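You operate a simulated robot arm through the tools that you are given. There is no shell and no other tool.

You are at the controls of a simulated robot arm. One attempt, no reset.

## Task
Lock the grey glasses case away in the keyhole drawer.
Fine: the drawer key turns to unlock it; shut the drawer and turn the key back. Where these are worked on the way, their far stop is far enough and under half their travel is too little: drawer key, keyhole drawer.

The check looks at the end state, three seconds after you hand in, the way a careful person would. Anything else that was tipped, shoved, dropped, spilled or broken makes it a failure.

## Robot
A 6-joint arm with a two-finger gripper, fixed in place. Base frame: the origin is at the foot of the arm, x ahead of it, y to its left, z up. Readings come in mm, rad, newtons and seconds.
Its first joint turns from -2.897 to 2.897 rad. Payload 2.45 kg.
Tool frame: the origin (TCP) lies between the finger pads and is the grasp point; the fingertips stand 20 mm ahead of it; z points along the fingers, y is the line along which they close. Largest opening 140 mm; the body of the gripper starts 168 mm behind the TCP.
Orientation is that of the tool frame in the base frame, as a unit quaternion [w, x, y, z]. With the fingers straight down and closing along the base's y, the tool's x points along the base's -x, its y along +y and its z along -z.

## Interface
- The arm moves only by the tool arm_command. Its argument "targets" is one flat list of numbers, 7 for each row, row after row: the shift along the tool's x, y, z in mm, then the turn, a rotation vector about the tool's x, y, z in rad, then the finger opening in mm, from 0 to 140. In form: [x, y, z, wx, wy, wz, grip, x, y, z, wx, wy, wz, grip, ...]. A call has 1 to 20 rows; each row is the pose to reach, as a shift and turn from the pose commanded when the call began, along the tool's axes at that moment. A row lasts 0.2 s, in which the tool goes at most 50 mm and 0.15 rad; a call with a longer step from one row to the next is refused whole, and so is a gripper value outside its range. A pose out of reach is approached as far as the arm can. The call stops where the force on the tool passes 40 N (or 10 N more than at its start, if that is more) or the arm is blocked; 0.2 s more then pass. Each finger travels about 45 mm/s and halts on what it meets, pressing with about 25 N; the grip force reading is that of the motor and also rises with nothing between the fingers. The clock runs only during rows and for 0.2 s after the last one: add rows that repeat a pose to give the fingers time. The reply holds the time, the measured pose of the TCP, the force on the tool along the base axes, the opening and the grip force, in the units named above and with some noise, with the torque about the TCP (base axes, N m) and any sound that the robot's microphone picked up, and new pictures: "show" is both (left out), scene, wrist or none.
- Cameras (640 x 400 px; columns grow to the right, rows downward): "scene" is fixed at [52.8, 652.2, 1364.1]; the picture's right is [-0.27, -0.96, 0.00], its down [-0.56, 0.15, -0.81] and it looks along [0.79, -0.22, -0.58] (base axes); focal length 354 px, centre (320, 200). "wrist" rides on the gripper at [78, 11, -209] in the tool frame; the picture's right is [-0.14, 0.99, 0.00], its down [-0.92, -0.13, -0.37] and it looks along [-0.36, -0.05, 0.93] (tool axes); focal length 280 px, centre (320, 200). There is no depth. A picture from a camera that has moved, and an enlarged one, comes with that camera's place and axes in the base frame and with its lens.
- close_up(camera, box): a new picture of the part [left, top, right, bottom] of that camera's present view, enlarged. The clock stands still meanwhile.
- close_job(): hands the job in; it is judged then, once.

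Places have to be worked out from the pictures, the camera data and where the tool is seen. Open the gripper and draw the arm clear of the work before you hand the job in, unless the task says otherwise.

The tools are called after ">>>" as a command line: name --argument value ..., lists and objects as JSON in quotes. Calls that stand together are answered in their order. arm_command: Moves the arm, as the interface text tells. Its arguments: {"type":"object","properties":{"targets":{"type":"array"},"show":{"type":"string","enum":["both","scene","wrist","none"]}},"required":["targets"]} The other tools are called the same way: close_up (camera, box) takes an enlarged picture of a part of a camera's view; close_job () hands the job in.

At the start:

```text
t: 0.0
tool_pos: [651.0, 270.0, 1084.2]
tool_rot: [0.0, 0.0, 1.0, -0.001]
wrist_force: [-0.3, 0.2, 0.0]
moment: [0.0, -0.01, -0.03]
gripper_width: 139.9
grip_force: 0.1
```

scene: 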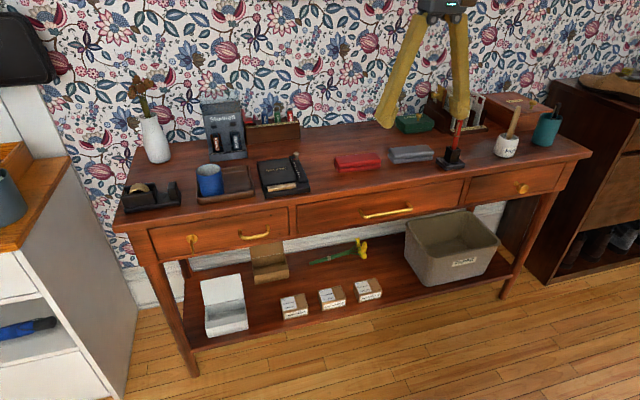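
wrist: 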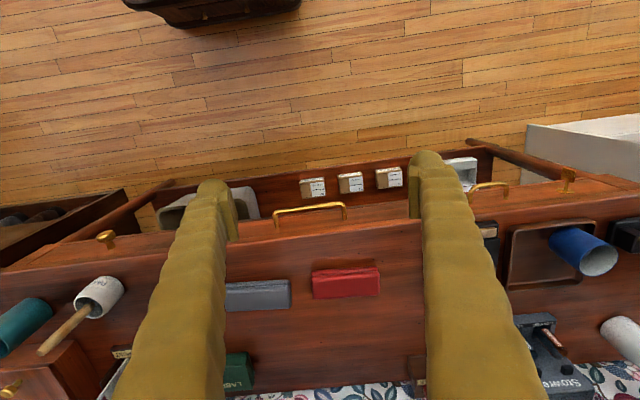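

I'll begin by looking closely at the drawers, the key and the grey case before moving anything.

>>> close_up --camera "scene" --box '[140, 190, 300, 290]'

>>> close_up --camera "scene" --box '[320, 110, 480, 210]'

>>> close_up --camera "wrist" --box '[440, 130, 640, 255]'

>>> close_up --camera "wrist" --box '[200, 180, 440, 330]'

```text
4.00 times, centred on (220, 240) of scene
camera zoom: at [52.8, 652.2, 1364.1], right [-0.27, -0.96, 0.0], down [-0.56, 0.15, -0.81], along [0.79, -0.22, -0.58], focal length 1418 px, centre (720, 40)
```

zoom: 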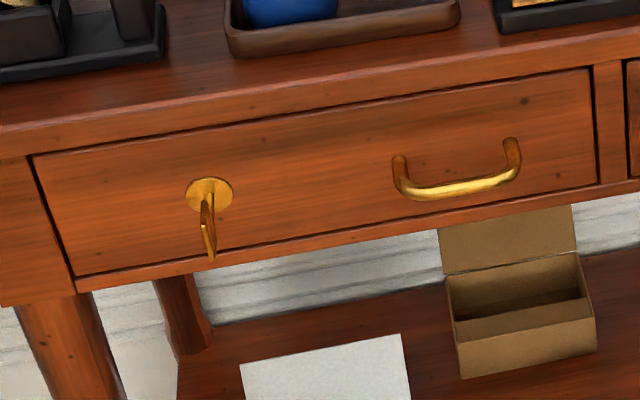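

```text
4.00 times, centred on (400, 160) of scene
camera zoom: at [52.8, 652.2, 1364.1], right [-0.27, -0.96, 0.0], down [-0.56, 0.15, -0.81], along [0.79, -0.22, -0.58], focal length 1418 px, centre (0, 360)
```

zoom: 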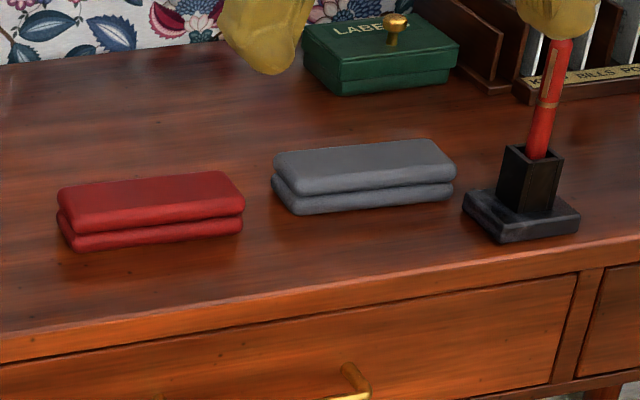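

```text
3.20 times, centred on (540, 192) of wrist
camera zoom: at [573.0, 281.9, 1293.4], right [0.14, 0.99, 0.0], down [0.92, -0.13, 0.37], along [0.36, -0.05, -0.93], focal length 897 px, centre (-384, 224)
```

zoom: 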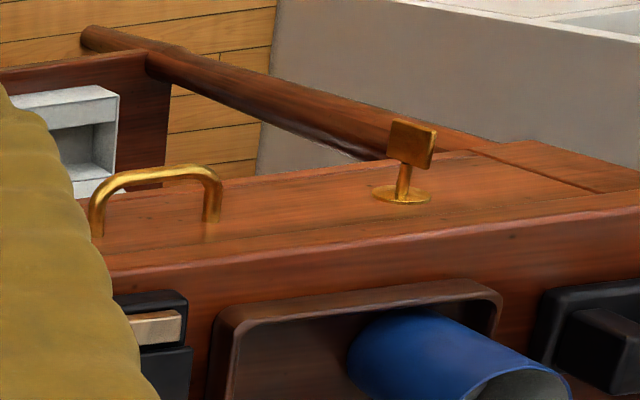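

```text
2.67 times, centred on (320, 255) of wrist
camera zoom: at [573.0, 281.9, 1293.4], right [0.14, 0.99, 0.0], down [0.92, -0.13, 0.37], along [0.36, -0.05, -0.93], focal length 748 px, centre (320, 53)
```

zoom: 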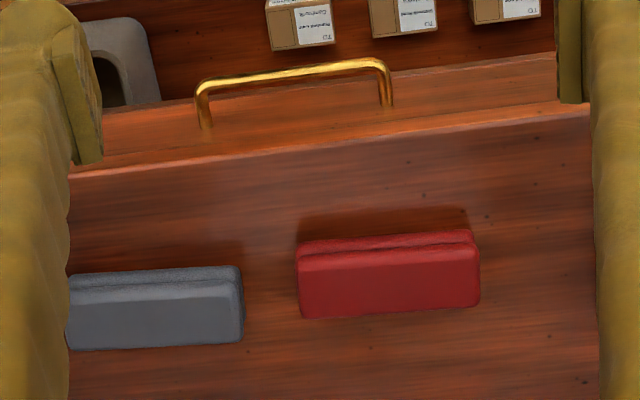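

The drawer key sits at about (854, 790, 714) with its plate upright. The handle bar runs from y≈583 to 663 at z≈713, and the drawer face is at x≈854. I'll swing the gripper to point forward in front of the drawer, well clear of the table, to see it from nearby.

>>> arm_command --targets '[7.6, 35.8, 19.5, 0, -0.131, 0, 80, 15.2, 71.7, 39, 0, -0.262, 0, 80, 22.8, 107.5, 58.5, 0, -0.393, 0, 80, 30.3, 143.3, 78, 0, -0.524, 0, 80, 37.9, 179.2, 97.5, 0, -0.655, 0, 80, 45.5, 215, 117, 0, -0.785, 0, 80, 53.1, 250.8, 136.5, 0, -0.916, 0, 80, 60.7, 286.7, 156, 0, -1.047, 0, 80, 68.3, 322.5, 175.5, 0, -1.178, 0, 80, 75.8, 358.3, 195, 0, -1.309, 0, 80, 83.4, 394.2, 214.5, 0, -1.44, 0, 80, 91, 430, 234, 0, -1.571, 0, 80, 91, 430, 234, 0, -1.571, 0, 80]'

```text
t: 2.8
tool_pos: [556.9, 699.1, 848.2]
tool_rot: [0.707, -0.001, 0.707, 0.001]
wrist_force: [0.7, 0.3, -0.2]
moment: [-0.02, 0.0, 0.02]
gripper_width: 79.7
grip_force: 0.0
camera wrist: at [348.3, 711.8, 770.4], right [0.0, 0.99, 0.14], down [-0.37, -0.13, 0.92], along [0.93, -0.05, 0.37], focal length 280 px, centre (320, 200)
```

scene: 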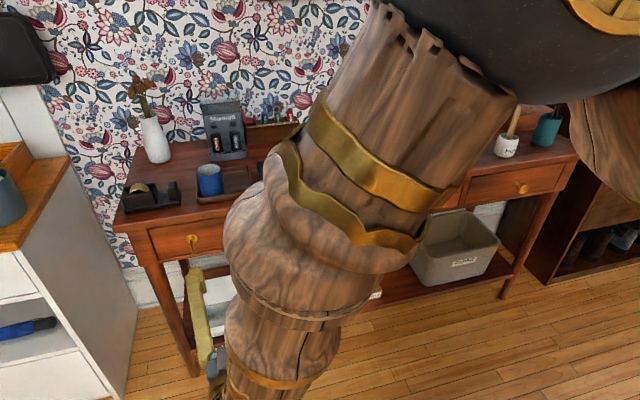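
wrist: 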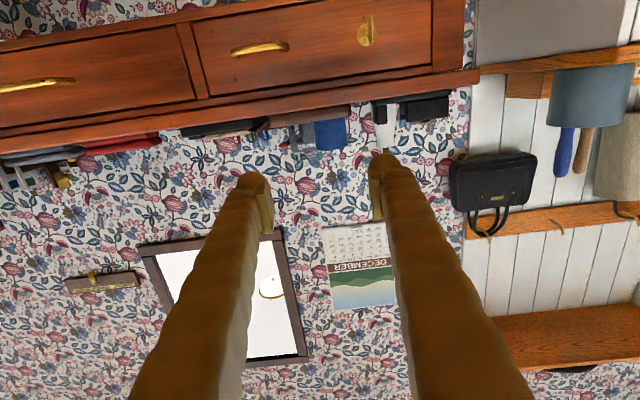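

The forward-pointing pose is reachable, and the wrist camera sees the drawer from below with the picture upside down. I'll enlarge the key and handle to pin down where they are.

>>> close_up --camera "wrist" --box '[320, 0, 448, 80]'

>>> close_up --camera "wrist" --box '[180, 0, 340, 100]'

>>> close_up --camera "scene" --box '[140, 200, 300, 300]'

```text
5.00 times, centred on (384, 40) of wrist
camera zoom: at [348.3, 711.8, 770.4], right [0.0, 0.99, 0.14], down [-0.37, -0.13, 0.92], along [0.93, -0.05, 0.37], focal length 1402 px, centre (0, 1000)
```

zoom: 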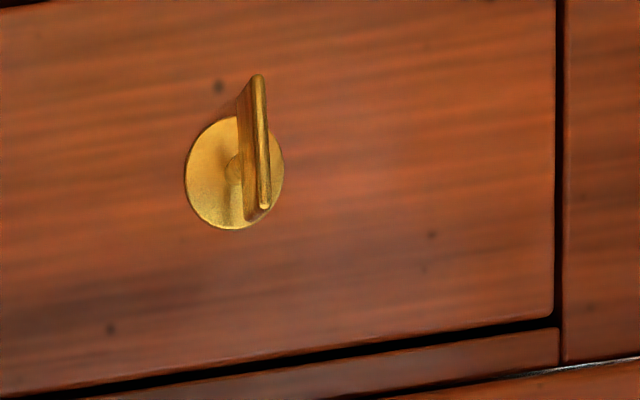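

```text
4.00 times, centred on (260, 50) of wrist
camera zoom: at [348.3, 711.8, 770.4], right [0.0, 0.99, 0.14], down [-0.37, -0.13, 0.92], along [0.93, -0.05, 0.37], focal length 1122 px, centre (560, 800)
```

zoom: 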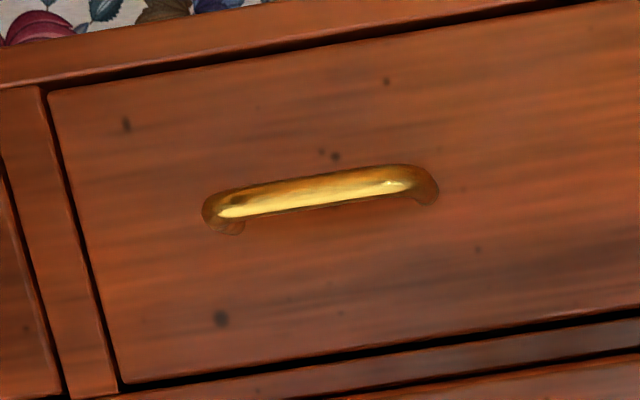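

```text
4.00 times, centred on (220, 250) of scene
camera zoom: at [52.8, 652.2, 1364.1], right [-0.27, -0.96, 0.0], down [-0.56, 0.15, -0.81], along [0.79, -0.22, -0.58], focal length 1418 px, centre (720, 0)
```

zoom: 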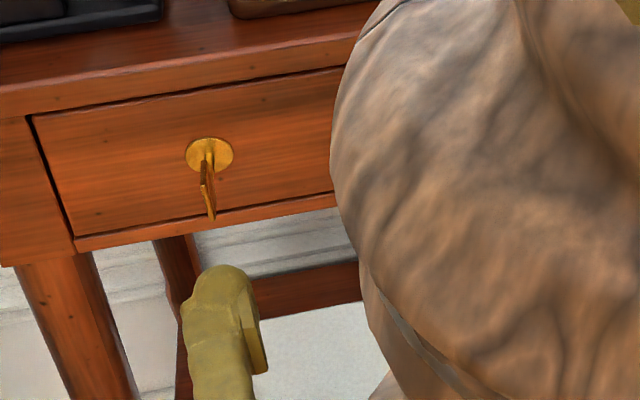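

Combining the three views puts the key disc at about (863, 798, 702). The key's plate is about 32 mm tall, its front edge at x≈815, and it stands upright in the x-z plane. I'll move to a pre-grasp about 35 mm in front of it.

>>> arm_command --targets '[24.5, 16.5, 33.8, 0, 0, 0, 70, 49, 33, 67.7, 0, 0, 0, 70, 73.5, 49.5, 101.5, 0, 0, 0, 70, 98, 66, 135.3, 0, 0, 0, 70, 122.5, 82.5, 169.2, 0, 0, 0, 70, 147, 99, 203, 0, 0, 0, 70, 147, 99, 203, 0, 0, 0, 70]'

```text
t: 4.4
tool_pos: [764.4, 798.7, 702.1]
tool_rot: [0.707, 0.0, 0.707, 0.0]
wrist_force: [-0.4, 0.2, -0.1]
moment: [-0.02, -0.01, 0.03]
gripper_width: 70.0
grip_force: 0.3
camera wrist: at [555.2, 810.6, 624.7], right [0.0, 0.99, 0.14], down [-0.37, -0.13, 0.92], along [0.93, -0.05, 0.37], focal length 280 px, centre (320, 200)
```

scene: 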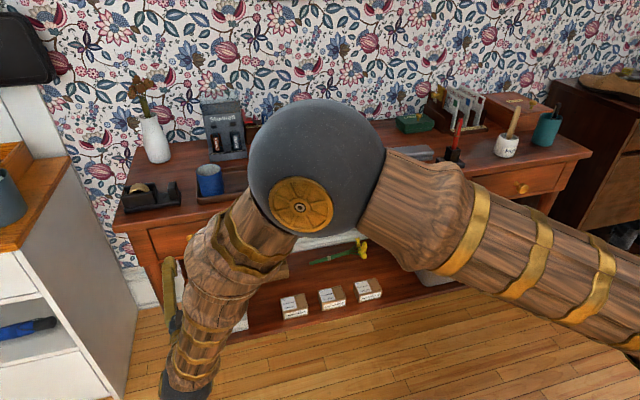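
wrist: 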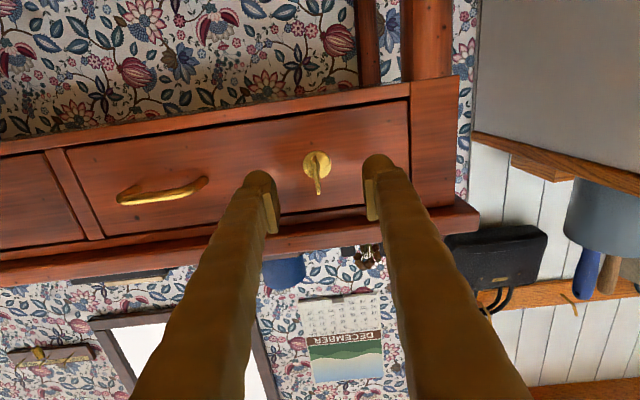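

The pre-grasp is in place with the key between the fingers. I'll enlarge the view to check alignment.

>>> close_up --camera "wrist" --box '[240, 130, 400, 230]'

```text
4.00 times, centred on (320, 180) of wrist
camera zoom: at [555.2, 810.6, 624.7], right [0.0, 0.99, 0.14], down [-0.37, -0.13, 0.92], along [0.93, -0.05, 0.37], focal length 1122 px, centre (320, 280)
```

zoom: 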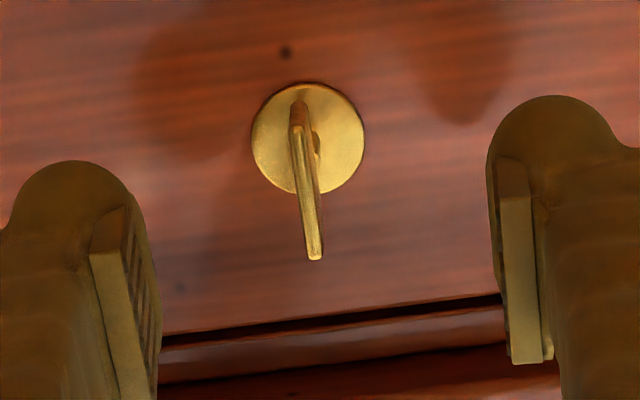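

The plate is at y≈797, z≈701, and the gripper is about 1.5 mm to its left. I'll correct that, advance 60 mm so the pads straddle the plate short of the drawer face, and close on it.

>>> arm_command --targets '[1, -1.5, 20, 0, 0, 0, 60, 1, -1.5, 40, 0, 0, 0, 45, 1, -1.5, 60, 0, 0, 0, 30, 1, -1.5, 60, 0, 0, 0, 15, 1, -1.5, 60, 0, 0, 0, 0, 1, -1.5, 60, 0, 0, 0, 0, 1, -1.5, 60, 0, 0, 0, 0]'

```text
t: 6.0
tool_pos: [823.9, 795.2, 701.0]
tool_rot: [0.707, 0.001, 0.707, -0.002]
wrist_force: [-5.6, -6.1, 1.7]
moment: [0.0, -0.02, -0.02]
gripper_width: 5.9
grip_force: 33.9
stopped in row 7: the force on the tool passed its limit at 42 N (the readings are from after the stop); the commanded pose is now the measured one
camera wrist: at [615.0, 808.1, 623.8], right [0.0, 0.99, 0.14], down [-0.37, -0.13, 0.92], along [0.93, -0.05, 0.37], focal length 280 px, centre (320, 200)
```

scene: 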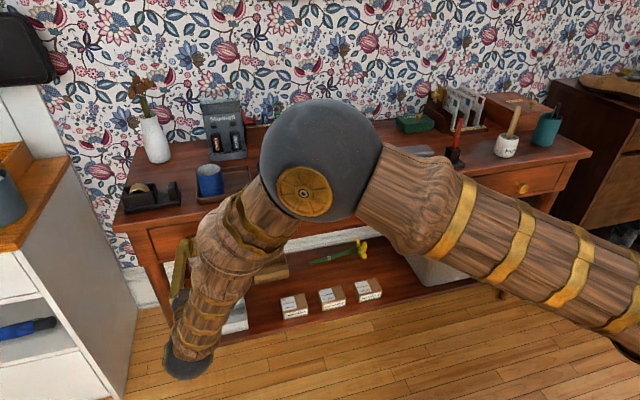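
wrist: 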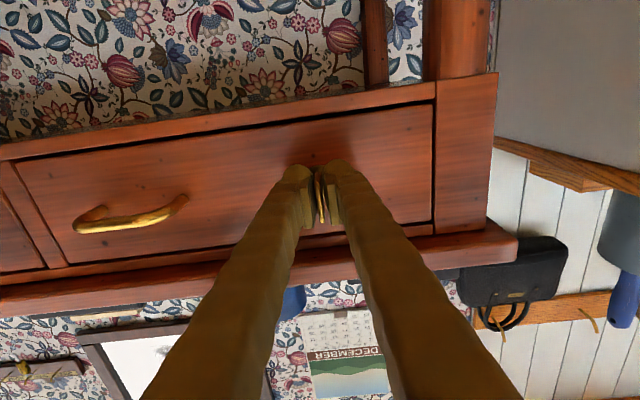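

The key is gripped: opening 5.9 mm, with only small residual force. Now I'll try turning it a little clockwise seen from the front (about +x) and read the torque.

>>> arm_command --targets '[0, 0, 0, 0, 0, 0.1, 0, 0, 0, 0, 0, 0, 0.2, 0, 0, 0, 0, 0, 0, 0.3, 0, 0, 0, 0, 0, 0, 0.3, 0]' --show "wrist"

```text
t: 7.0
tool_pos: [823.7, 795.8, 701.1]
tool_rot: [0.702, 0.089, 0.702, 0.086]
wrist_force: [-14.4, -16.7, 3.3]
moment: [-1.09, -0.06, -0.19]
gripper_width: 9.0
grip_force: 36.2
out of reach, approached as far as the arm can: row 3, 4
camera wrist: at [615.0, 827.4, 628.7], right [0.01, 0.93, 0.38], down [-0.37, -0.35, 0.86], along [0.93, -0.14, 0.34], focal length 280 px, centre (320, 200)
```

wrist: 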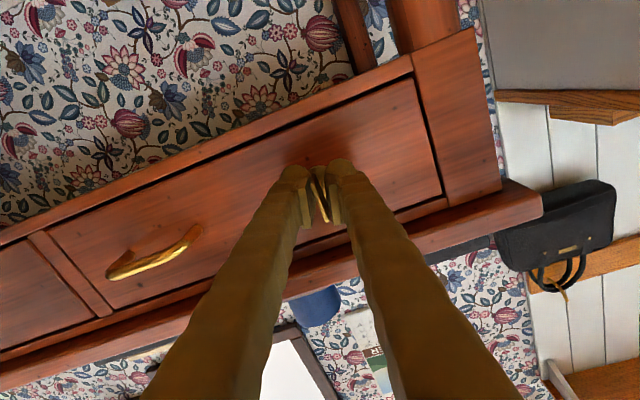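

The plate didn't follow: torque reached −1.1 N·m and the pads rode open to 9 mm. So this is against its stop, and the arm also runs out of reach that way. I'll go back and try counter-clockwise.

>>> arm_command --targets '[0, 0, 0, 0, 0, -0.1, 0, 0, 0, 0, 0, 0, -0.2, 0, 0, 0, 0, 0, 0, -0.25, 0, 0, 0, 0, 0, 0, -0.25, 0]' --show "wrist"

```text
t: 8.0
tool_pos: [823.8, 795.0, 702.4]
tool_rot: [0.707, 0.001, 0.707, -0.003]
wrist_force: [1.7, -6.6, -7.4]
moment: [-0.03, 0.06, -0.09]
gripper_width: 5.9
grip_force: 34.0
camera wrist: at [615.3, 808.1, 623.4], right [0.01, 0.99, 0.13], down [-0.37, -0.12, 0.92], along [0.93, -0.05, 0.36], focal length 280 px, centre (320, 200)
```

wrist: 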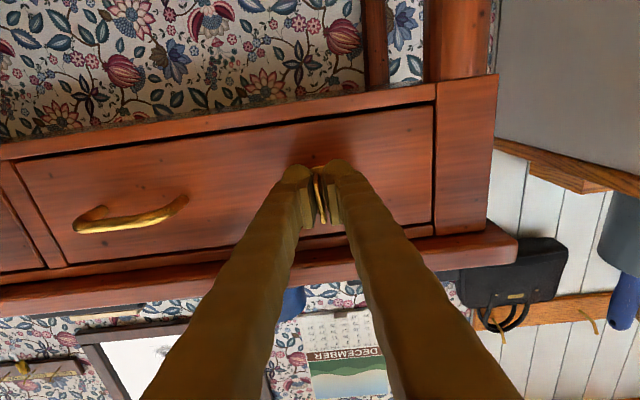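

Back at neutral with little torque. Now counter-clockwise in small steps.

>>> arm_command --targets '[0, 0, 0, 0, 0, -0.1, 0, 0, 0, 0, 0, 0, -0.2, 0, 0, 0, 0, 0, 0, -0.3, 0, 0, 0, 0, 0, 0, -0.4, 0, 0, 0, 0, 0, 0, -0.4, 0]' --show "wrist"

```text
t: 9.2
tool_pos: [824.4, 796.1, 700.4]
tool_rot: [0.692, -0.14, 0.693, -0.144]
wrist_force: [-9.6, -19.7, -5.1]
moment: [0.01, 0.1, -0.2]
gripper_width: 6.0
grip_force: 34.1
camera wrist: at [615.1, 776.6, 625.5], right [0.0, 0.96, -0.26], down [-0.37, 0.25, 0.9], along [0.93, 0.09, 0.35], focal length 280 px, centre (320, 200)
```

wrist: 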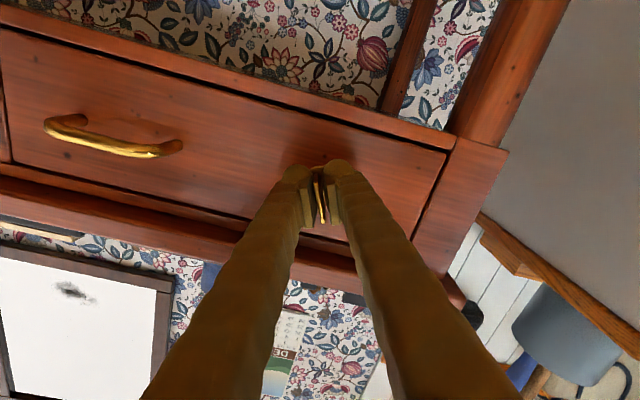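

The key follows counter-clockwise with almost no torque. There's a −20 N sideways load, so I'll ease the tool about 1.5 mm toward −y as I keep turning.

>>> arm_command --targets '[0.6, -1.4, 0, 0, 0, -0.1, 0, 0.6, -1.4, 0, 0, 0, -0.2, 0, 0.6, -1.4, 0, 0, 0, -0.3, 0, 0.6, -1.4, 0, 0, 0, -0.4, 0, 0.6, -1.4, 0, 0, 0, -0.4, 0]' --show "wrist"

```text
t: 10.4
tool_pos: [823.6, 794.0, 701.5]
tool_rot: [0.65, -0.275, 0.651, -0.279]
wrist_force: [0.1, 8.0, -6.3]
moment: [0.0, 0.03, 0.1]
gripper_width: 6.0
grip_force: 34.6
camera wrist: at [614.4, 747.9, 639.7], right [0.0, 0.79, -0.62], down [-0.37, 0.58, 0.73], along [0.93, 0.22, 0.29], focal length 280 px, centre (320, 200)
```

wrist: 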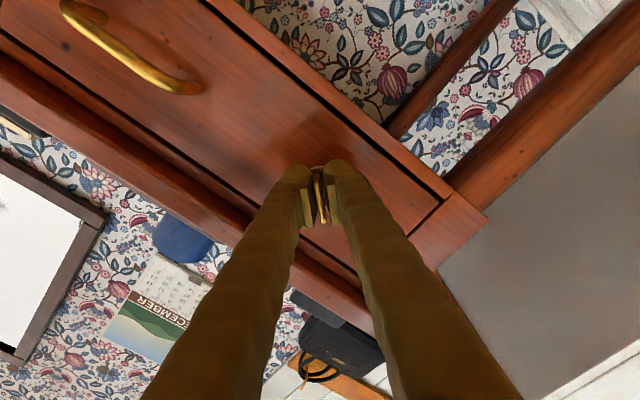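

The load is down to about 8 N and the key keeps following. I'll keep turning.

>>> arm_command --targets '[0, 0, 0, 0, 0, -0.1, 0, 0, 0, 0, 0, 0, -0.2, 0, 0, 0, 0, 0, 0, -0.3, 0, 0, 0, 0, 0, 0, -0.4, 0, 0, 0, 0, 0, 0, -0.5, 0, 0, 0, 0, 0, 0, -0.5, 0]' --show "wrist"

```text
t: 11.8
tool_pos: [823.5, 795.0, 702.1]
tool_rot: [0.561, -0.428, 0.563, -0.43]
wrist_force: [-2.1, 22.6, -3.2]
moment: [0.04, 0.04, 0.32]
gripper_width: 5.9
grip_force: 34.0
camera wrist: at [614.7, 723.8, 671.2], right [0.0, 0.39, -0.92], down [-0.36, 0.86, 0.37], along [0.93, 0.34, 0.14], focal length 280 px, centre (320, 200)
```

wrist: 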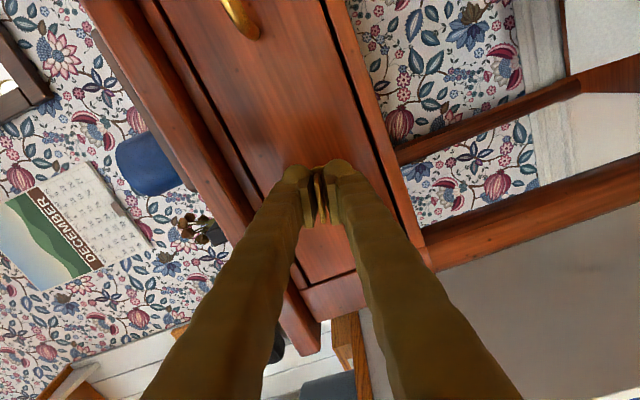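

The turn is at about −75°. I'll shift about 1.2 mm to +y to relieve the side load and carry on toward 90° in small steps.

>>> arm_command --targets '[-1.2, 0.3, 0, 0, 0, -0.1, 0, -1.2, 0.3, 0, 0, 0, -0.2, 0, -1.2, 0.3, 0, 0, 0, -0.27, 0, -1.2, 0.3, 0, 0, 0, -0.27, 0]' --show "wrist"

```text
t: 12.8
tool_pos: [822.9, 795.5, 701.4]
tool_rot: [-0.498, 0.499, -0.501, 0.503]
wrist_force: [-9.5, -18.3, 11.0]
moment: [0.04, -0.15, -0.48]
gripper_width: 6.1
grip_force: 34.0
camera wrist: at [614.6, 718.8, 691.7], right [0.0, 0.13, -0.99], down [-0.36, 0.92, 0.13], along [0.93, 0.36, 0.05], focal length 280 px, centre (320, 200)
```

wrist: 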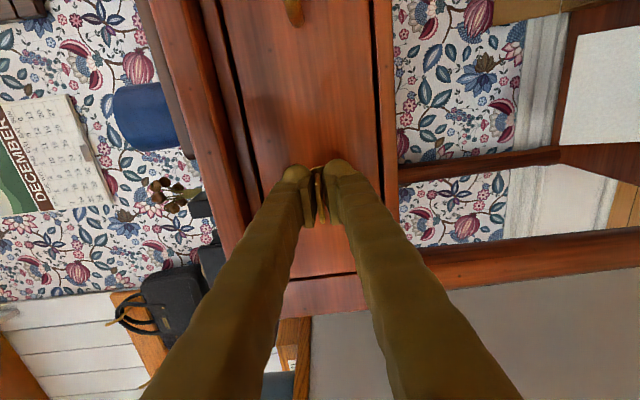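

At 90° the torque about the key axis is still nearly zero. I'll go a bit further to look for the far stop.

>>> arm_command --targets '[0.5, 0, 0, 0, 0, -0.08, 0, 0.5, 0, 0, 0, 0, -0.16, 0, 0.5, 0, 0, 0, 0, -0.16, 0]' --show "wrist"

```text
t: 13.6
tool_pos: [823.9, 795.7, 701.6]
tool_rot: [-0.457, 0.538, -0.458, 0.54]
wrist_force: [1.4, -12.0, 11.1]
moment: [0.9, -0.13, -0.16]
gripper_width: 6.6
grip_force: 34.8
camera wrist: at [614.5, 718.3, 704.4], right [0.0, -0.02, -1.0], down [-0.36, 0.93, -0.02], along [0.93, 0.36, -0.01], focal length 280 px, centre (320, 200)
```

wrist: 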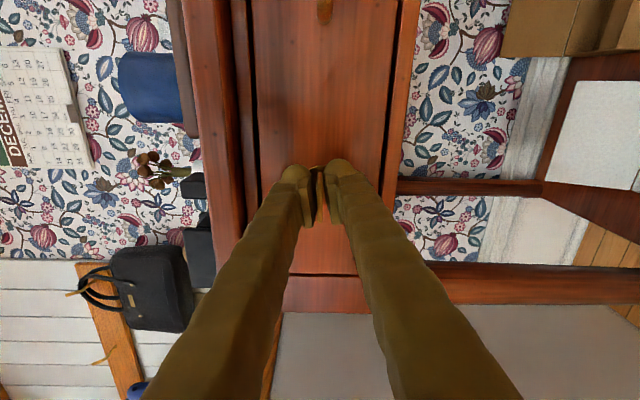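

The stop shows at just past 90° (0.9 N·m), so the key is fully turned. I'll relax back to 90°, open the fingers and back straight off.

>>> arm_command --targets '[0, 0, 0, 0, 0, 0.08, 0, 0, 0, 0, 0, 0, 0.155, 0, 0, 0, 0, 0, 0, 0.155, 20, 0, 0, 0, 0, 0, 0.155, 36, 0, 0, 0, 0, 0, 0.155, 36, 0, 0, -30, 0, 0, 0.155, 36, 0, 0, -65, 0, 0, 0.155, 36, 0, 0, -65, 0, 0, 0.155, 36]'

```text
t: 15.4
tool_pos: [758.4, 794.4, 701.6]
tool_rot: [-0.497, 0.501, -0.499, 0.502]
wrist_force: [-0.6, -0.1, -0.4]
moment: [-0.01, 0.04, 0.03]
gripper_width: 36.0
grip_force: 0.1
camera wrist: at [549.4, 719.3, 692.2], right [0.0, 0.13, -0.99], down [-0.36, 0.92, 0.12], along [0.93, 0.36, 0.05], focal length 280 px, centre (320, 200)
```

scene: 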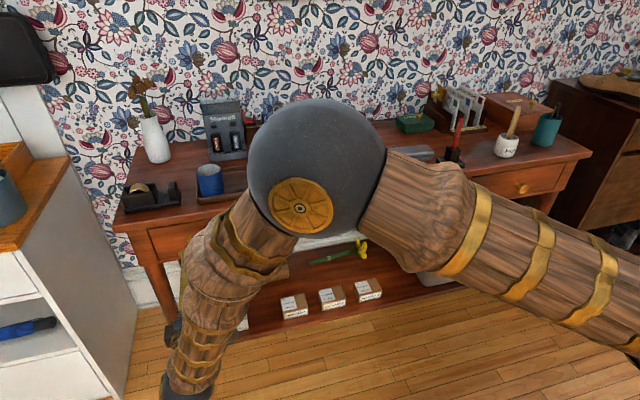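
wrist: 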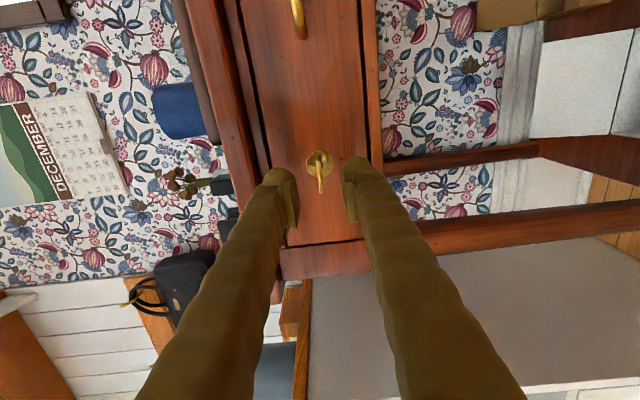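

The key is free and now lies horizontal. The gripper already closes vertically, which suits the handle bar, so I'll slide sideways to y≈627 in front of the handle.

>>> arm_command --targets '[42, -1, 0, 0, 0, 0, 45, 84, -2, 0, 0, 0, 0, 50, 126, -3, 0, 0, 0, 0, 50, 167, -4, 0, 0, 0, 0, 50, 167, -4, 0, 0, 0, 0, 50]'

>>> close_up --camera "wrist" --box '[240, 100, 400, 200]'

```text
t: 16.6
tool_pos: [755.9, 628.5, 706.4]
tool_rot: [-0.497, 0.501, -0.5, 0.503]
wrist_force: [0.3, -0.9, 0.6]
moment: [-0.03, 0.0, -0.06]
gripper_width: 50.0
grip_force: 0.1
camera wrist: at [547.2, 551.9, 698.6], right [0.0, 0.13, -0.99], down [-0.36, 0.92, 0.12], along [0.93, 0.36, 0.05], focal length 280 px, centre (320, 200)
```

scene: 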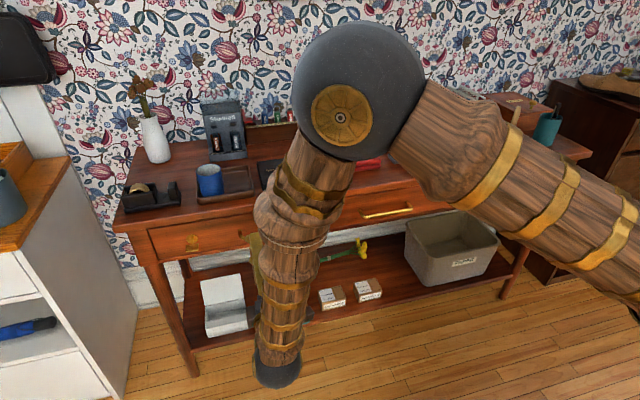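
wrist: 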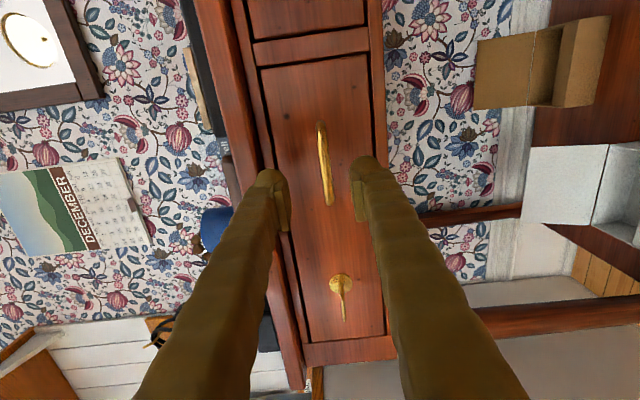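

```text
4.00 times, centred on (320, 150) of wrist
camera zoom: at [547.2, 551.9, 698.6], right [0.0, 0.13, -0.99], down [-0.36, 0.92, 0.12], along [0.93, 0.36, 0.05], focal length 1122 px, centre (320, 400)
```

zoom: 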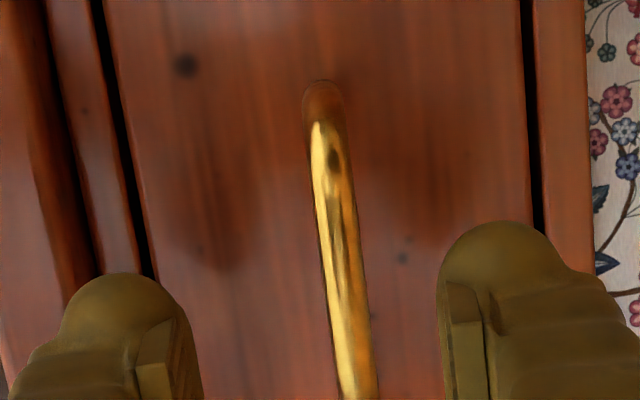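

The bar is at z≈703.5 and y≈590–670, standing about 38 mm off the face, so its centre is near x≈829. I'll advance 73 mm, drop 3 mm, and close on the bar.

>>> arm_command --targets '[0, 3, 25, 0, 0, 0, 50, 0, 3, 50, 0, 0, 0, 50, 0, 3, 73, 0, 0, 0, 50, 0, 3, 73, 0, 0, 0, 30, 0, 3, 73, 0, 0, 0, 16, 0, 3, 73, 0, 0, 0, 8, 0, 3, 73, 0, 0, 0, 4, 0, 3, 73, 0, 0, 0, 4]' --show "wrist"

>>> close_up --camera "wrist" --box '[240, 100, 400, 240]'

```text
t: 18.4
tool_pos: [831.1, 629.4, 703.1]
tool_rot: [-0.496, 0.501, -0.5, 0.503]
wrist_force: [-0.8, -1.6, -9.2]
moment: [0.11, -0.14, 0.0]
gripper_width: 9.6
grip_force: 4.0
camera wrist: at [621.8, 552.3, 694.2], right [0.0, 0.13, -0.99], down [-0.36, 0.92, 0.12], along [0.93, 0.36, 0.05], focal length 280 px, centre (320, 200)
```

wrist: 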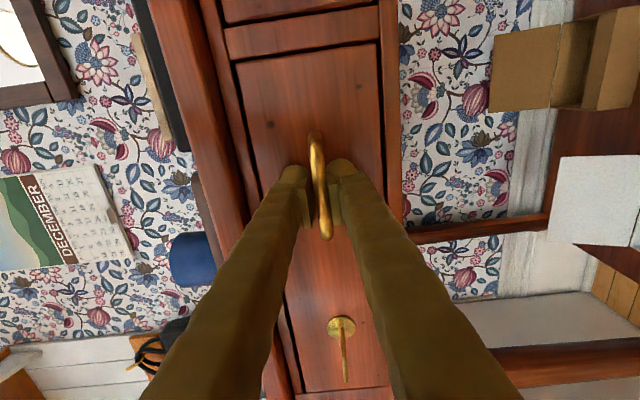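

```text
2.86 times, centred on (320, 170) of wrist
camera zoom: at [621.8, 552.3, 694.2], right [0.0, 0.13, -0.99], down [-0.36, 0.92, 0.12], along [0.93, 0.36, 0.05], focal length 801 px, centre (320, 286)
```

zoom: 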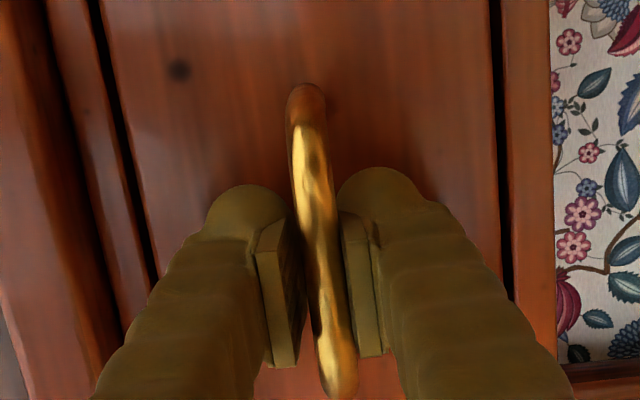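

The bar is between the pads at 9.6 mm opening. I'll press the grip firmly and begin pulling straight back.

>>> arm_command --targets '[0, 0, 0, 0, 0, 0, 0, 0, 0, 0, 0, 0, 0, 0, 0, 0, -8, 0, 0, 0, 0, 0, 0, -16, 0, 0, 0, 0, 0, 0, -24, 0, 0, 0, 0, 0, 0, -32, 0, 0, 0, 0, 0, 0, -40, 0, 0, 0, 0, 0, 0, -40, 0, 0, 0, 0]' --show "wrist"

```text
t: 19.6
tool_pos: [812.9, 627.8, 700.7]
tool_rot: [-0.496, 0.501, -0.499, 0.504]
wrist_force: [0.0, 0.7, -5.3]
moment: [0.72, -0.06, -0.01]
gripper_width: 6.0
grip_force: 33.6
stopped in row 5: the force on the tool passed its limit at 41 N (the readings are from after the stop); the commanded pose is now the measured one
camera wrist: at [602.8, 552.4, 692.8], right [0.0, 0.13, -0.99], down [-0.36, 0.92, 0.12], along [0.93, 0.36, 0.05], focal length 280 px, centre (320, 200)
```

wrist: 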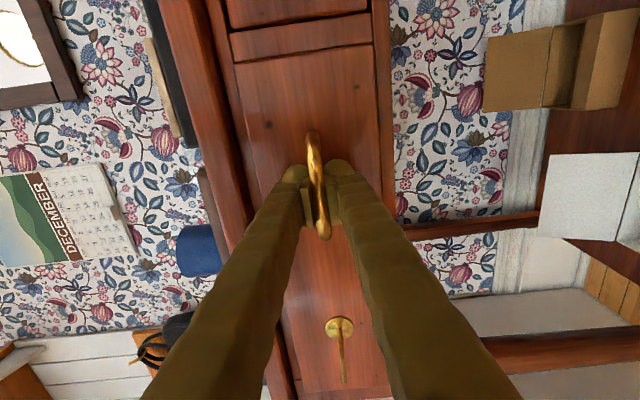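

The key keeps the same place in the picture while the camera moved back, so the drawer came out about 18 mm before the force limit tripped. I'll pull more slowly.

>>> arm_command --targets '[0, 0, -3, 0, 0, 0, 0, 0, 0, -7, 0, 0, 0, 0, 0, 0, -11, 0, 0, 0, 0, 0, 0, -15, 0, 0, 0, 0, 0, 0, -19, 0, 0, 0, 0, 0, 0, -23, 0, 0, 0, 0, 0, 0, -27, 0, 0, 0, 0, 0, 0, -31, 0, 0, 0, 0, 0, 0, -35, 0, 0, 0, 0, 0, 0, -39, 0, 0, 0, 0, 0, 0, -43, 0, 0, 0, 0, 0, 0, -47, 0, 0, 0, 0]'

```text
t: 22.2
tool_pos: [763.4, 628.4, 702.2]
tool_rot: [-0.496, 0.501, -0.499, 0.504]
wrist_force: [1.2, 7.3, -26.6]
moment: [0.69, -0.34, -0.11]
gripper_width: 6.1
grip_force: 33.0
camera wrist: at [554.6, 552.5, 692.9], right [0.0, 0.13, -0.99], down [-0.36, 0.92, 0.12], along [0.93, 0.36, 0.04], focal length 280 px, centre (320, 200)
```

scene: 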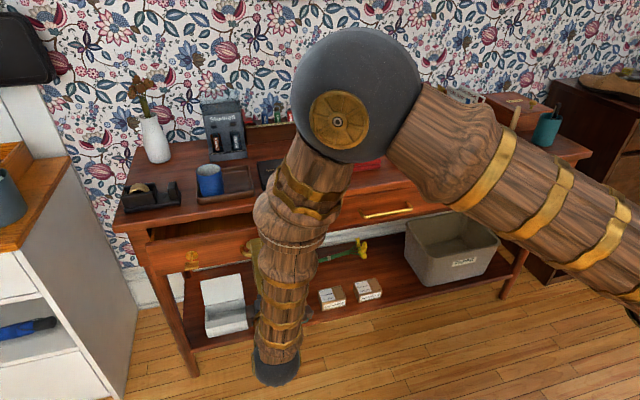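
wrist: 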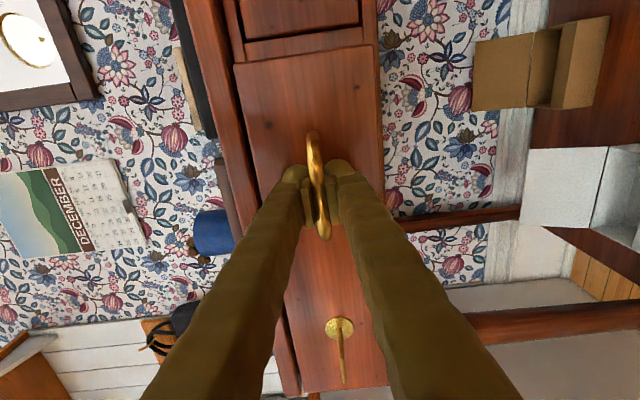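

The drawer is open about 68 mm. The −27 N vertical load means the tool sits slightly high, so I'll ease it down 1.5 mm and keep pulling.

>>> arm_command --targets '[0, 0.8, 0, 0, 0, 0, 0, 0, 1.5, -4, 0, 0, 0, 0, 0, 1.5, -9, 0, 0, 0, 0, 0, 1.5, -15, 0, 0, 0, 0, 0, 1.5, -21, 0, 0, 0, 0, 0, 1.5, -27, 0, 0, 0, 0, 0, 1.5, -33, 0, 0, 0, 0, 0, 1.5, -39, 0, 0, 0, 0, 0, 1.5, -45, 0, 0, 0, 0, 0, 1.5, -51, 0, 0, 0, 0, 0, 1.5, -57, 0, 0, 0, 0, 0, 1.5, -63, 0, 0, 0, 0, 0, 1.5, -69, 0, 0, 0, 0]'

```text
t: 24.7
tool_pos: [704.8, 629.5, 702.3]
tool_rot: [-0.496, 0.5, -0.5, 0.504]
wrist_force: [-2.1, -3.5, 3.8]
moment: [0.59, 0.07, 0.11]
gripper_width: 5.8
grip_force: 33.6
stopped in row 12: the force on the tool passed its limit at 41 N (the readings are from after the stop); the commanded pose is now the measured one
camera wrist: at [496.0, 553.0, 692.1], right [0.0, 0.13, -0.99], down [-0.36, 0.92, 0.12], along [0.93, 0.36, 0.05], focal length 280 px, centre (320, 200)
```

scene: 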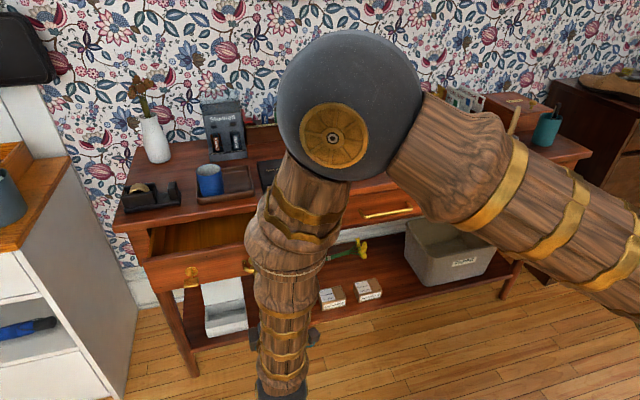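
wrist: 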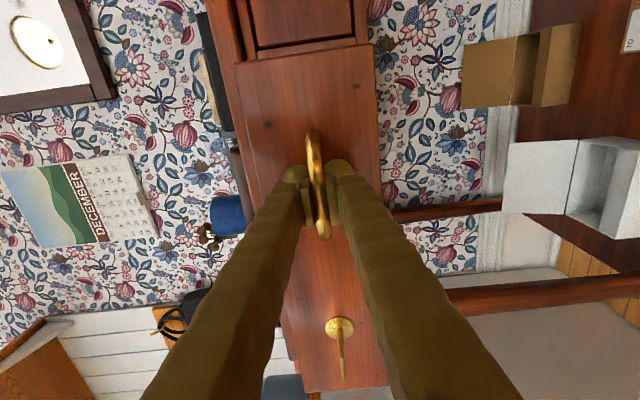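

The drawer is out about 126 mm, and a force stop tripped. I'll continue gently to see whether that's the drawer's end stop or friction.

>>> arm_command --targets '[0, 0, -2, 0, 0, 0, 0, 0, 0, -4, 0, 0, 0, 0, 0, 0, -6, 0, 0, 0, 0, 0, 0, -8, 0, 0, 0, 0, 0, 0, -10, 0, 0, 0, 0, 0, 0, -12, 0, 0, 0, 0]' --show "wrist"

```text
t: 26.1
tool_pos: [692.3, 628.2, 701.4]
tool_rot: [-0.497, 0.501, -0.5, 0.503]
wrist_force: [1.1, -2.7, 18.3]
moment: [0.58, 0.19, 0.18]
gripper_width: 5.9
grip_force: 33.7
camera wrist: at [484.0, 553.0, 692.0], right [0.0, 0.13, -0.99], down [-0.36, 0.92, 0.12], along [0.93, 0.36, 0.05], focal length 280 px, centre (320, 200)
```

wrist: 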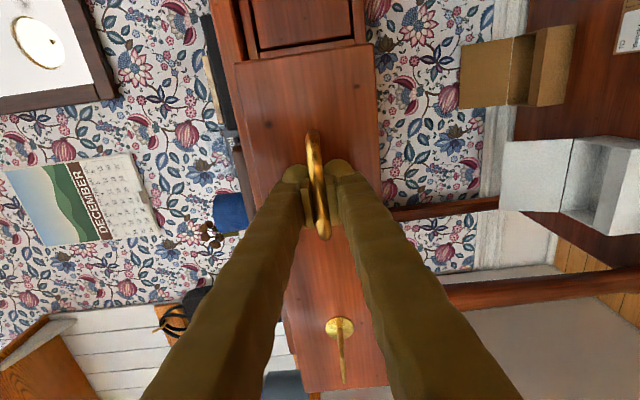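

It's still sliding freely with low pull force, so that wasn't the stop. The vertical load is now +18 N; I'll raise the tool 1 mm and continue out.

>>> arm_command --targets '[0, -0.5, -3, 0, 0, 0, 0, 0, -1, -7, 0, 0, 0, 0, 0, -1, -12, 0, 0, 0, 0, 0, -1, -17, 0, 0, 0, 0, 0, -1, -22, 0, 0, 0, 0, 0, -1, -27, 0, 0, 0, 0, 0, -1, -32, 0, 0, 0, 0, 0, -1, -37, 0, 0, 0, 0, 0, -1, -42, 0, 0, 0, 0, 0, -1, -47, 0, 0, 0, 0]'

```text
t: 28.3
tool_pos: [645.8, 628.7, 701.3]
tool_rot: [-0.497, 0.501, -0.499, 0.503]
wrist_force: [2.1, -11.3, -2.8]
moment: [0.65, -0.07, 0.19]
gripper_width: 6.1
grip_force: 33.6
camera wrist: at [436.7, 553.0, 692.6], right [0.0, 0.13, -0.99], down [-0.36, 0.92, 0.12], along [0.93, 0.36, 0.05], focal length 280 px, centre (320, 200)
```

scene: 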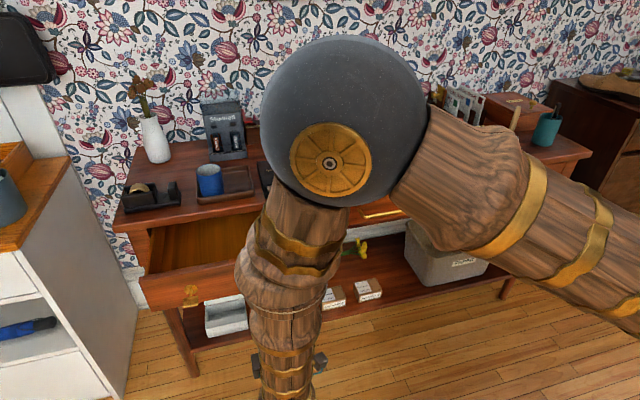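
wrist: 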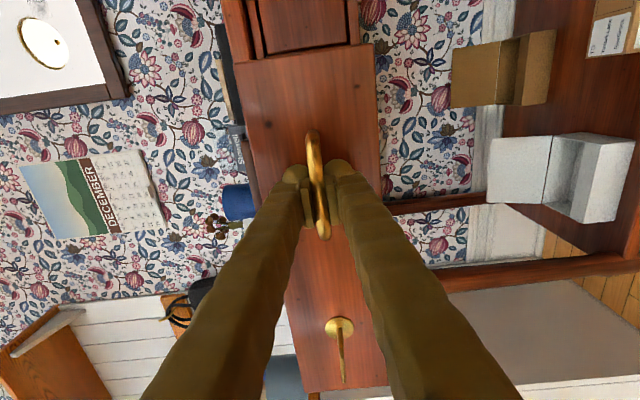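

The drawer is out about 185 mm and still sliding. I'll keep pulling slowly toward its stop.

>>> arm_command --targets '[-0.5, 0, -3, 0, 0, 0, 0, -0.5, 0, -7, 0, 0, 0, 0, -0.5, 0, -12, 0, 0, 0, 0, -0.5, 0, -17, 0, 0, 0, 0, -0.5, 0, -22, 0, 0, 0, 0, -0.5, 0, -27, 0, 0, 0, 0, -0.5, 0, -32, 0, 0, 0, 0, -0.5, 0, -37, 0, 0, 0, 0, -0.5, 0, -42, 0, 0, 0, 0, -0.5, 0, -47, 0, 0, 0, 0]'

```text
t: 30.5
tool_pos: [599.0, 630.0, 703.0]
tool_rot: [-0.496, 0.5, -0.5, 0.504]
wrist_force: [1.3, -28.6, -7.5]
moment: [0.59, -0.11, 0.58]
gripper_width: 6.1
grip_force: 33.1
camera wrist: at [390.3, 554.0, 692.2], right [0.0, 0.13, -0.99], down [-0.36, 0.92, 0.12], along [0.93, 0.36, 0.05], focal length 280 px, centre (320, 200)
```

scene: 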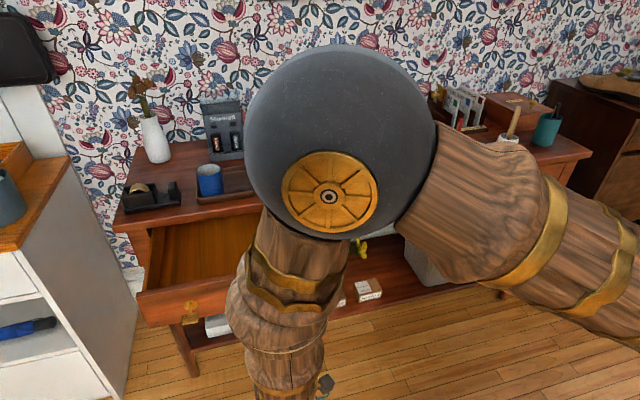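
wrist: 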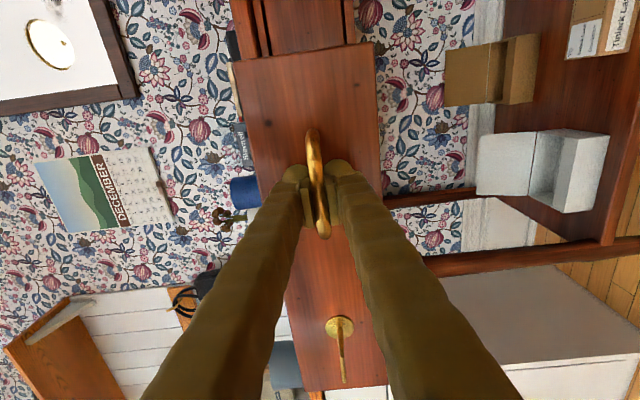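

It's at 232 mm out. The −29 N sideways load says to ease toward −y, so I'll correct that and pull a little more to look for the stop.

>>> arm_command --targets '[1, 0, 0, 0, 0, 0, 0, 1.5, 0, -4, 0, 0, 0, 0, 1.5, 0, -8, 0, 0, 0, 0, 1.5, 0, -12, 0, 0, 0, 0, 1.5, 0, -16, 0, 0, 0, 0, 1.5, 0, -20, 0, 0, 0, 0, 1.5, 0, -24, 0, 0, 0, 0, 1.5, 0, -28, 0, 0, 0, 0]'

```text
t: 31.9
tool_pos: [579.5, 629.9, 701.5]
tool_rot: [-0.497, 0.502, -0.499, 0.502]
wrist_force: [-1.7, 1.0, -3.7]
moment: [0.62, -0.03, -0.19]
gripper_width: 6.2
grip_force: 33.8
stopped in row 6: the force on the tool passed its limit at 41 N (the readings are from after the stop); the commanded pose is now the measured one
camera wrist: at [370.8, 553.5, 692.6], right [0.0, 0.13, -0.99], down [-0.36, 0.92, 0.12], along [0.93, 0.36, 0.05], focal length 280 px, centre (320, 200)
```

scene: 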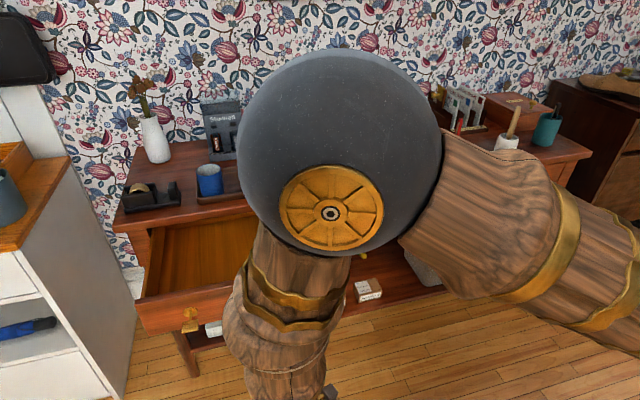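
wrist: 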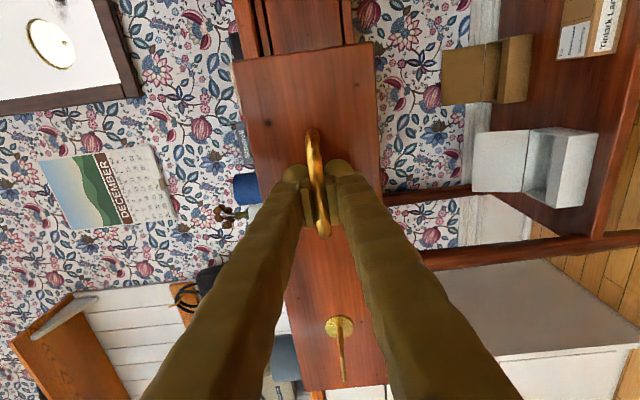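

It stopped hard at about 252 mm out, consistent with the drawer's end stop. I'll open the fingers, back off from the handle and rise.

>>> arm_command --targets '[0, 0, 0, 0, 0, 0, 20, 0, 0, 0, 0, 0, 0, 40, 0, 0, 0, 0, 0, 0, 40, 0, 0, -25, 0, 0, 0, 40, 0, 0, -55, 0, 0, 0, 40, 0, 0, -85, 0, 0, 0, 40, 0, -45, -85, 0, 0, 0, 40, 0, -90, -85, 0, 0, 0, 50, 0, -140, -85, 0, 0, 0, 60, 0, -190, -85, 0, 0, 0, 70, 0, -240, -85, 0, 0, 0, 80, 0, -290, -85, 0, 0, 0, 90, 0, -340, -85, 0, 0, 0, 100, 0, -340, -85, 0, 0, 0, 100]'

```text
t: 34.9
tool_pos: [496.5, 634.8, 1042.0]
tool_rot: [-0.497, 0.502, -0.5, 0.501]
wrist_force: [-0.5, 1.0, -0.2]
moment: [0.01, -0.04, -0.02]
gripper_width: 100.1
grip_force: 0.1
camera wrist: at [288.5, 558.9, 1032.7], right [0.0, 0.13, -0.99], down [-0.36, 0.92, 0.12], along [0.93, 0.36, 0.05], focal length 280 px, centre (320, 200)
```

scene: 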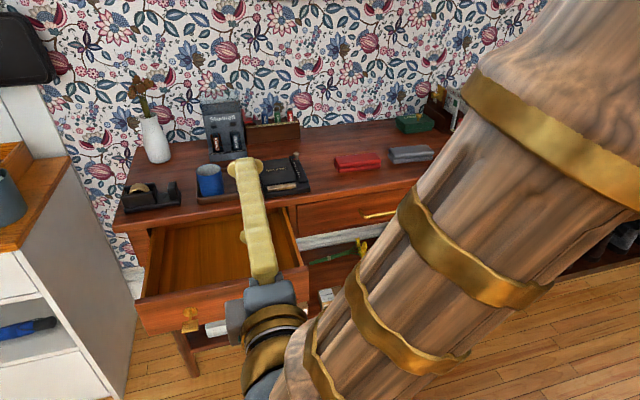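
wrist: 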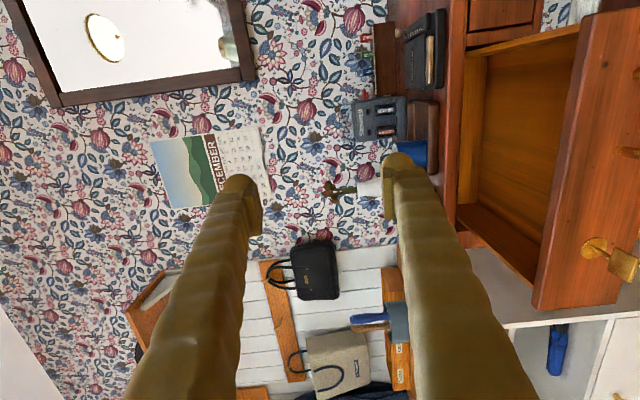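

The drawer is fully open and empty inside. I'll swing over to hover above the grey case, turning the tool to point down with the fingers closing along x, across the case's short side.

>>> arm_command --targets '[35, -1.2, 29, -0.1047, 0, 0, 110, 70, -2.4, 58, -0.2094, 0, 0, 110, 105, -3.6, 87, -0.3142, 0, 0, 110, 140, -4.8, 116, -0.4189, 0, 0, 110, 175, -6, 145, -0.5236, 0, 0, 110, 210, -7.2, 174, -0.6283, 0, 0, 110, 245, -8.4, 203, -0.733, 0, 0, 110, 280, -9.6, 232, -0.8378, 0, 0, 110, 315, -10.8, 261, -0.9425, 0, 0, 110, 350, -12, 290, -1.0472, 0, 0, 110, 385, -13.2, 319, -1.1519, 0, 0, 110, 420, -14.4, 348, -1.2566, 0, 0, 110, 455, -15.6, 377, -1.3614, 0, 0, 110, 490, -16.8, 406, -1.4661, 0, 0, 110, 525, -18, 435, -1.5708, 0, 0, 110, 525, -18, 435, -1.5708, 0, 0, 110]'

```text
t: 38.3
tool_pos: [928.6, 102.2, 1062.4]
tool_rot: [-0.004, -0.705, 0.709, -0.001]
wrist_force: [-0.8, -0.7, -0.6]
moment: [-0.03, 0.02, -0.01]
gripper_width: 110.0
grip_force: 0.0
camera wrist: at [918.4, 27.5, 1272.7], right [-0.99, 0.14, 0.0], down [0.13, 0.92, 0.36], along [0.05, 0.36, -0.93], focal length 280 px, centre (320, 200)
```

scene: 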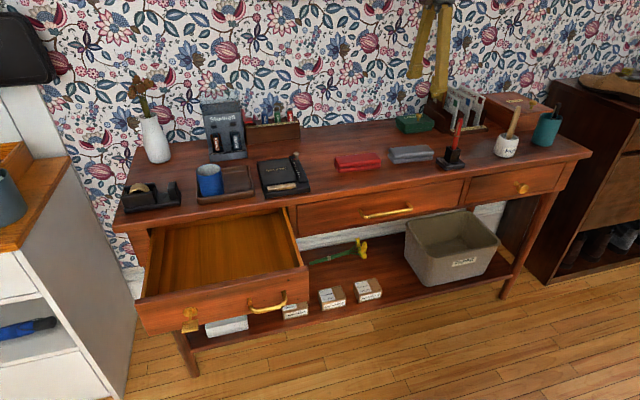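
wrist: 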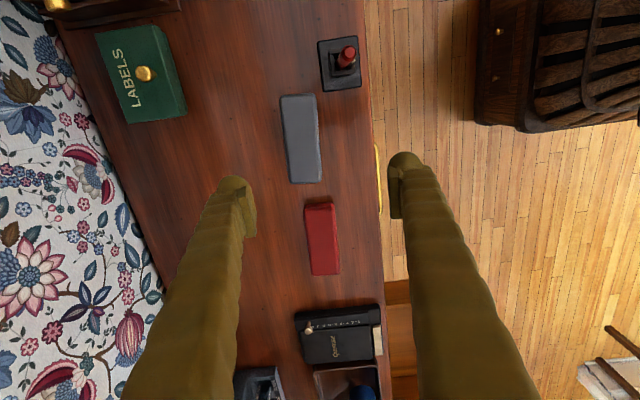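

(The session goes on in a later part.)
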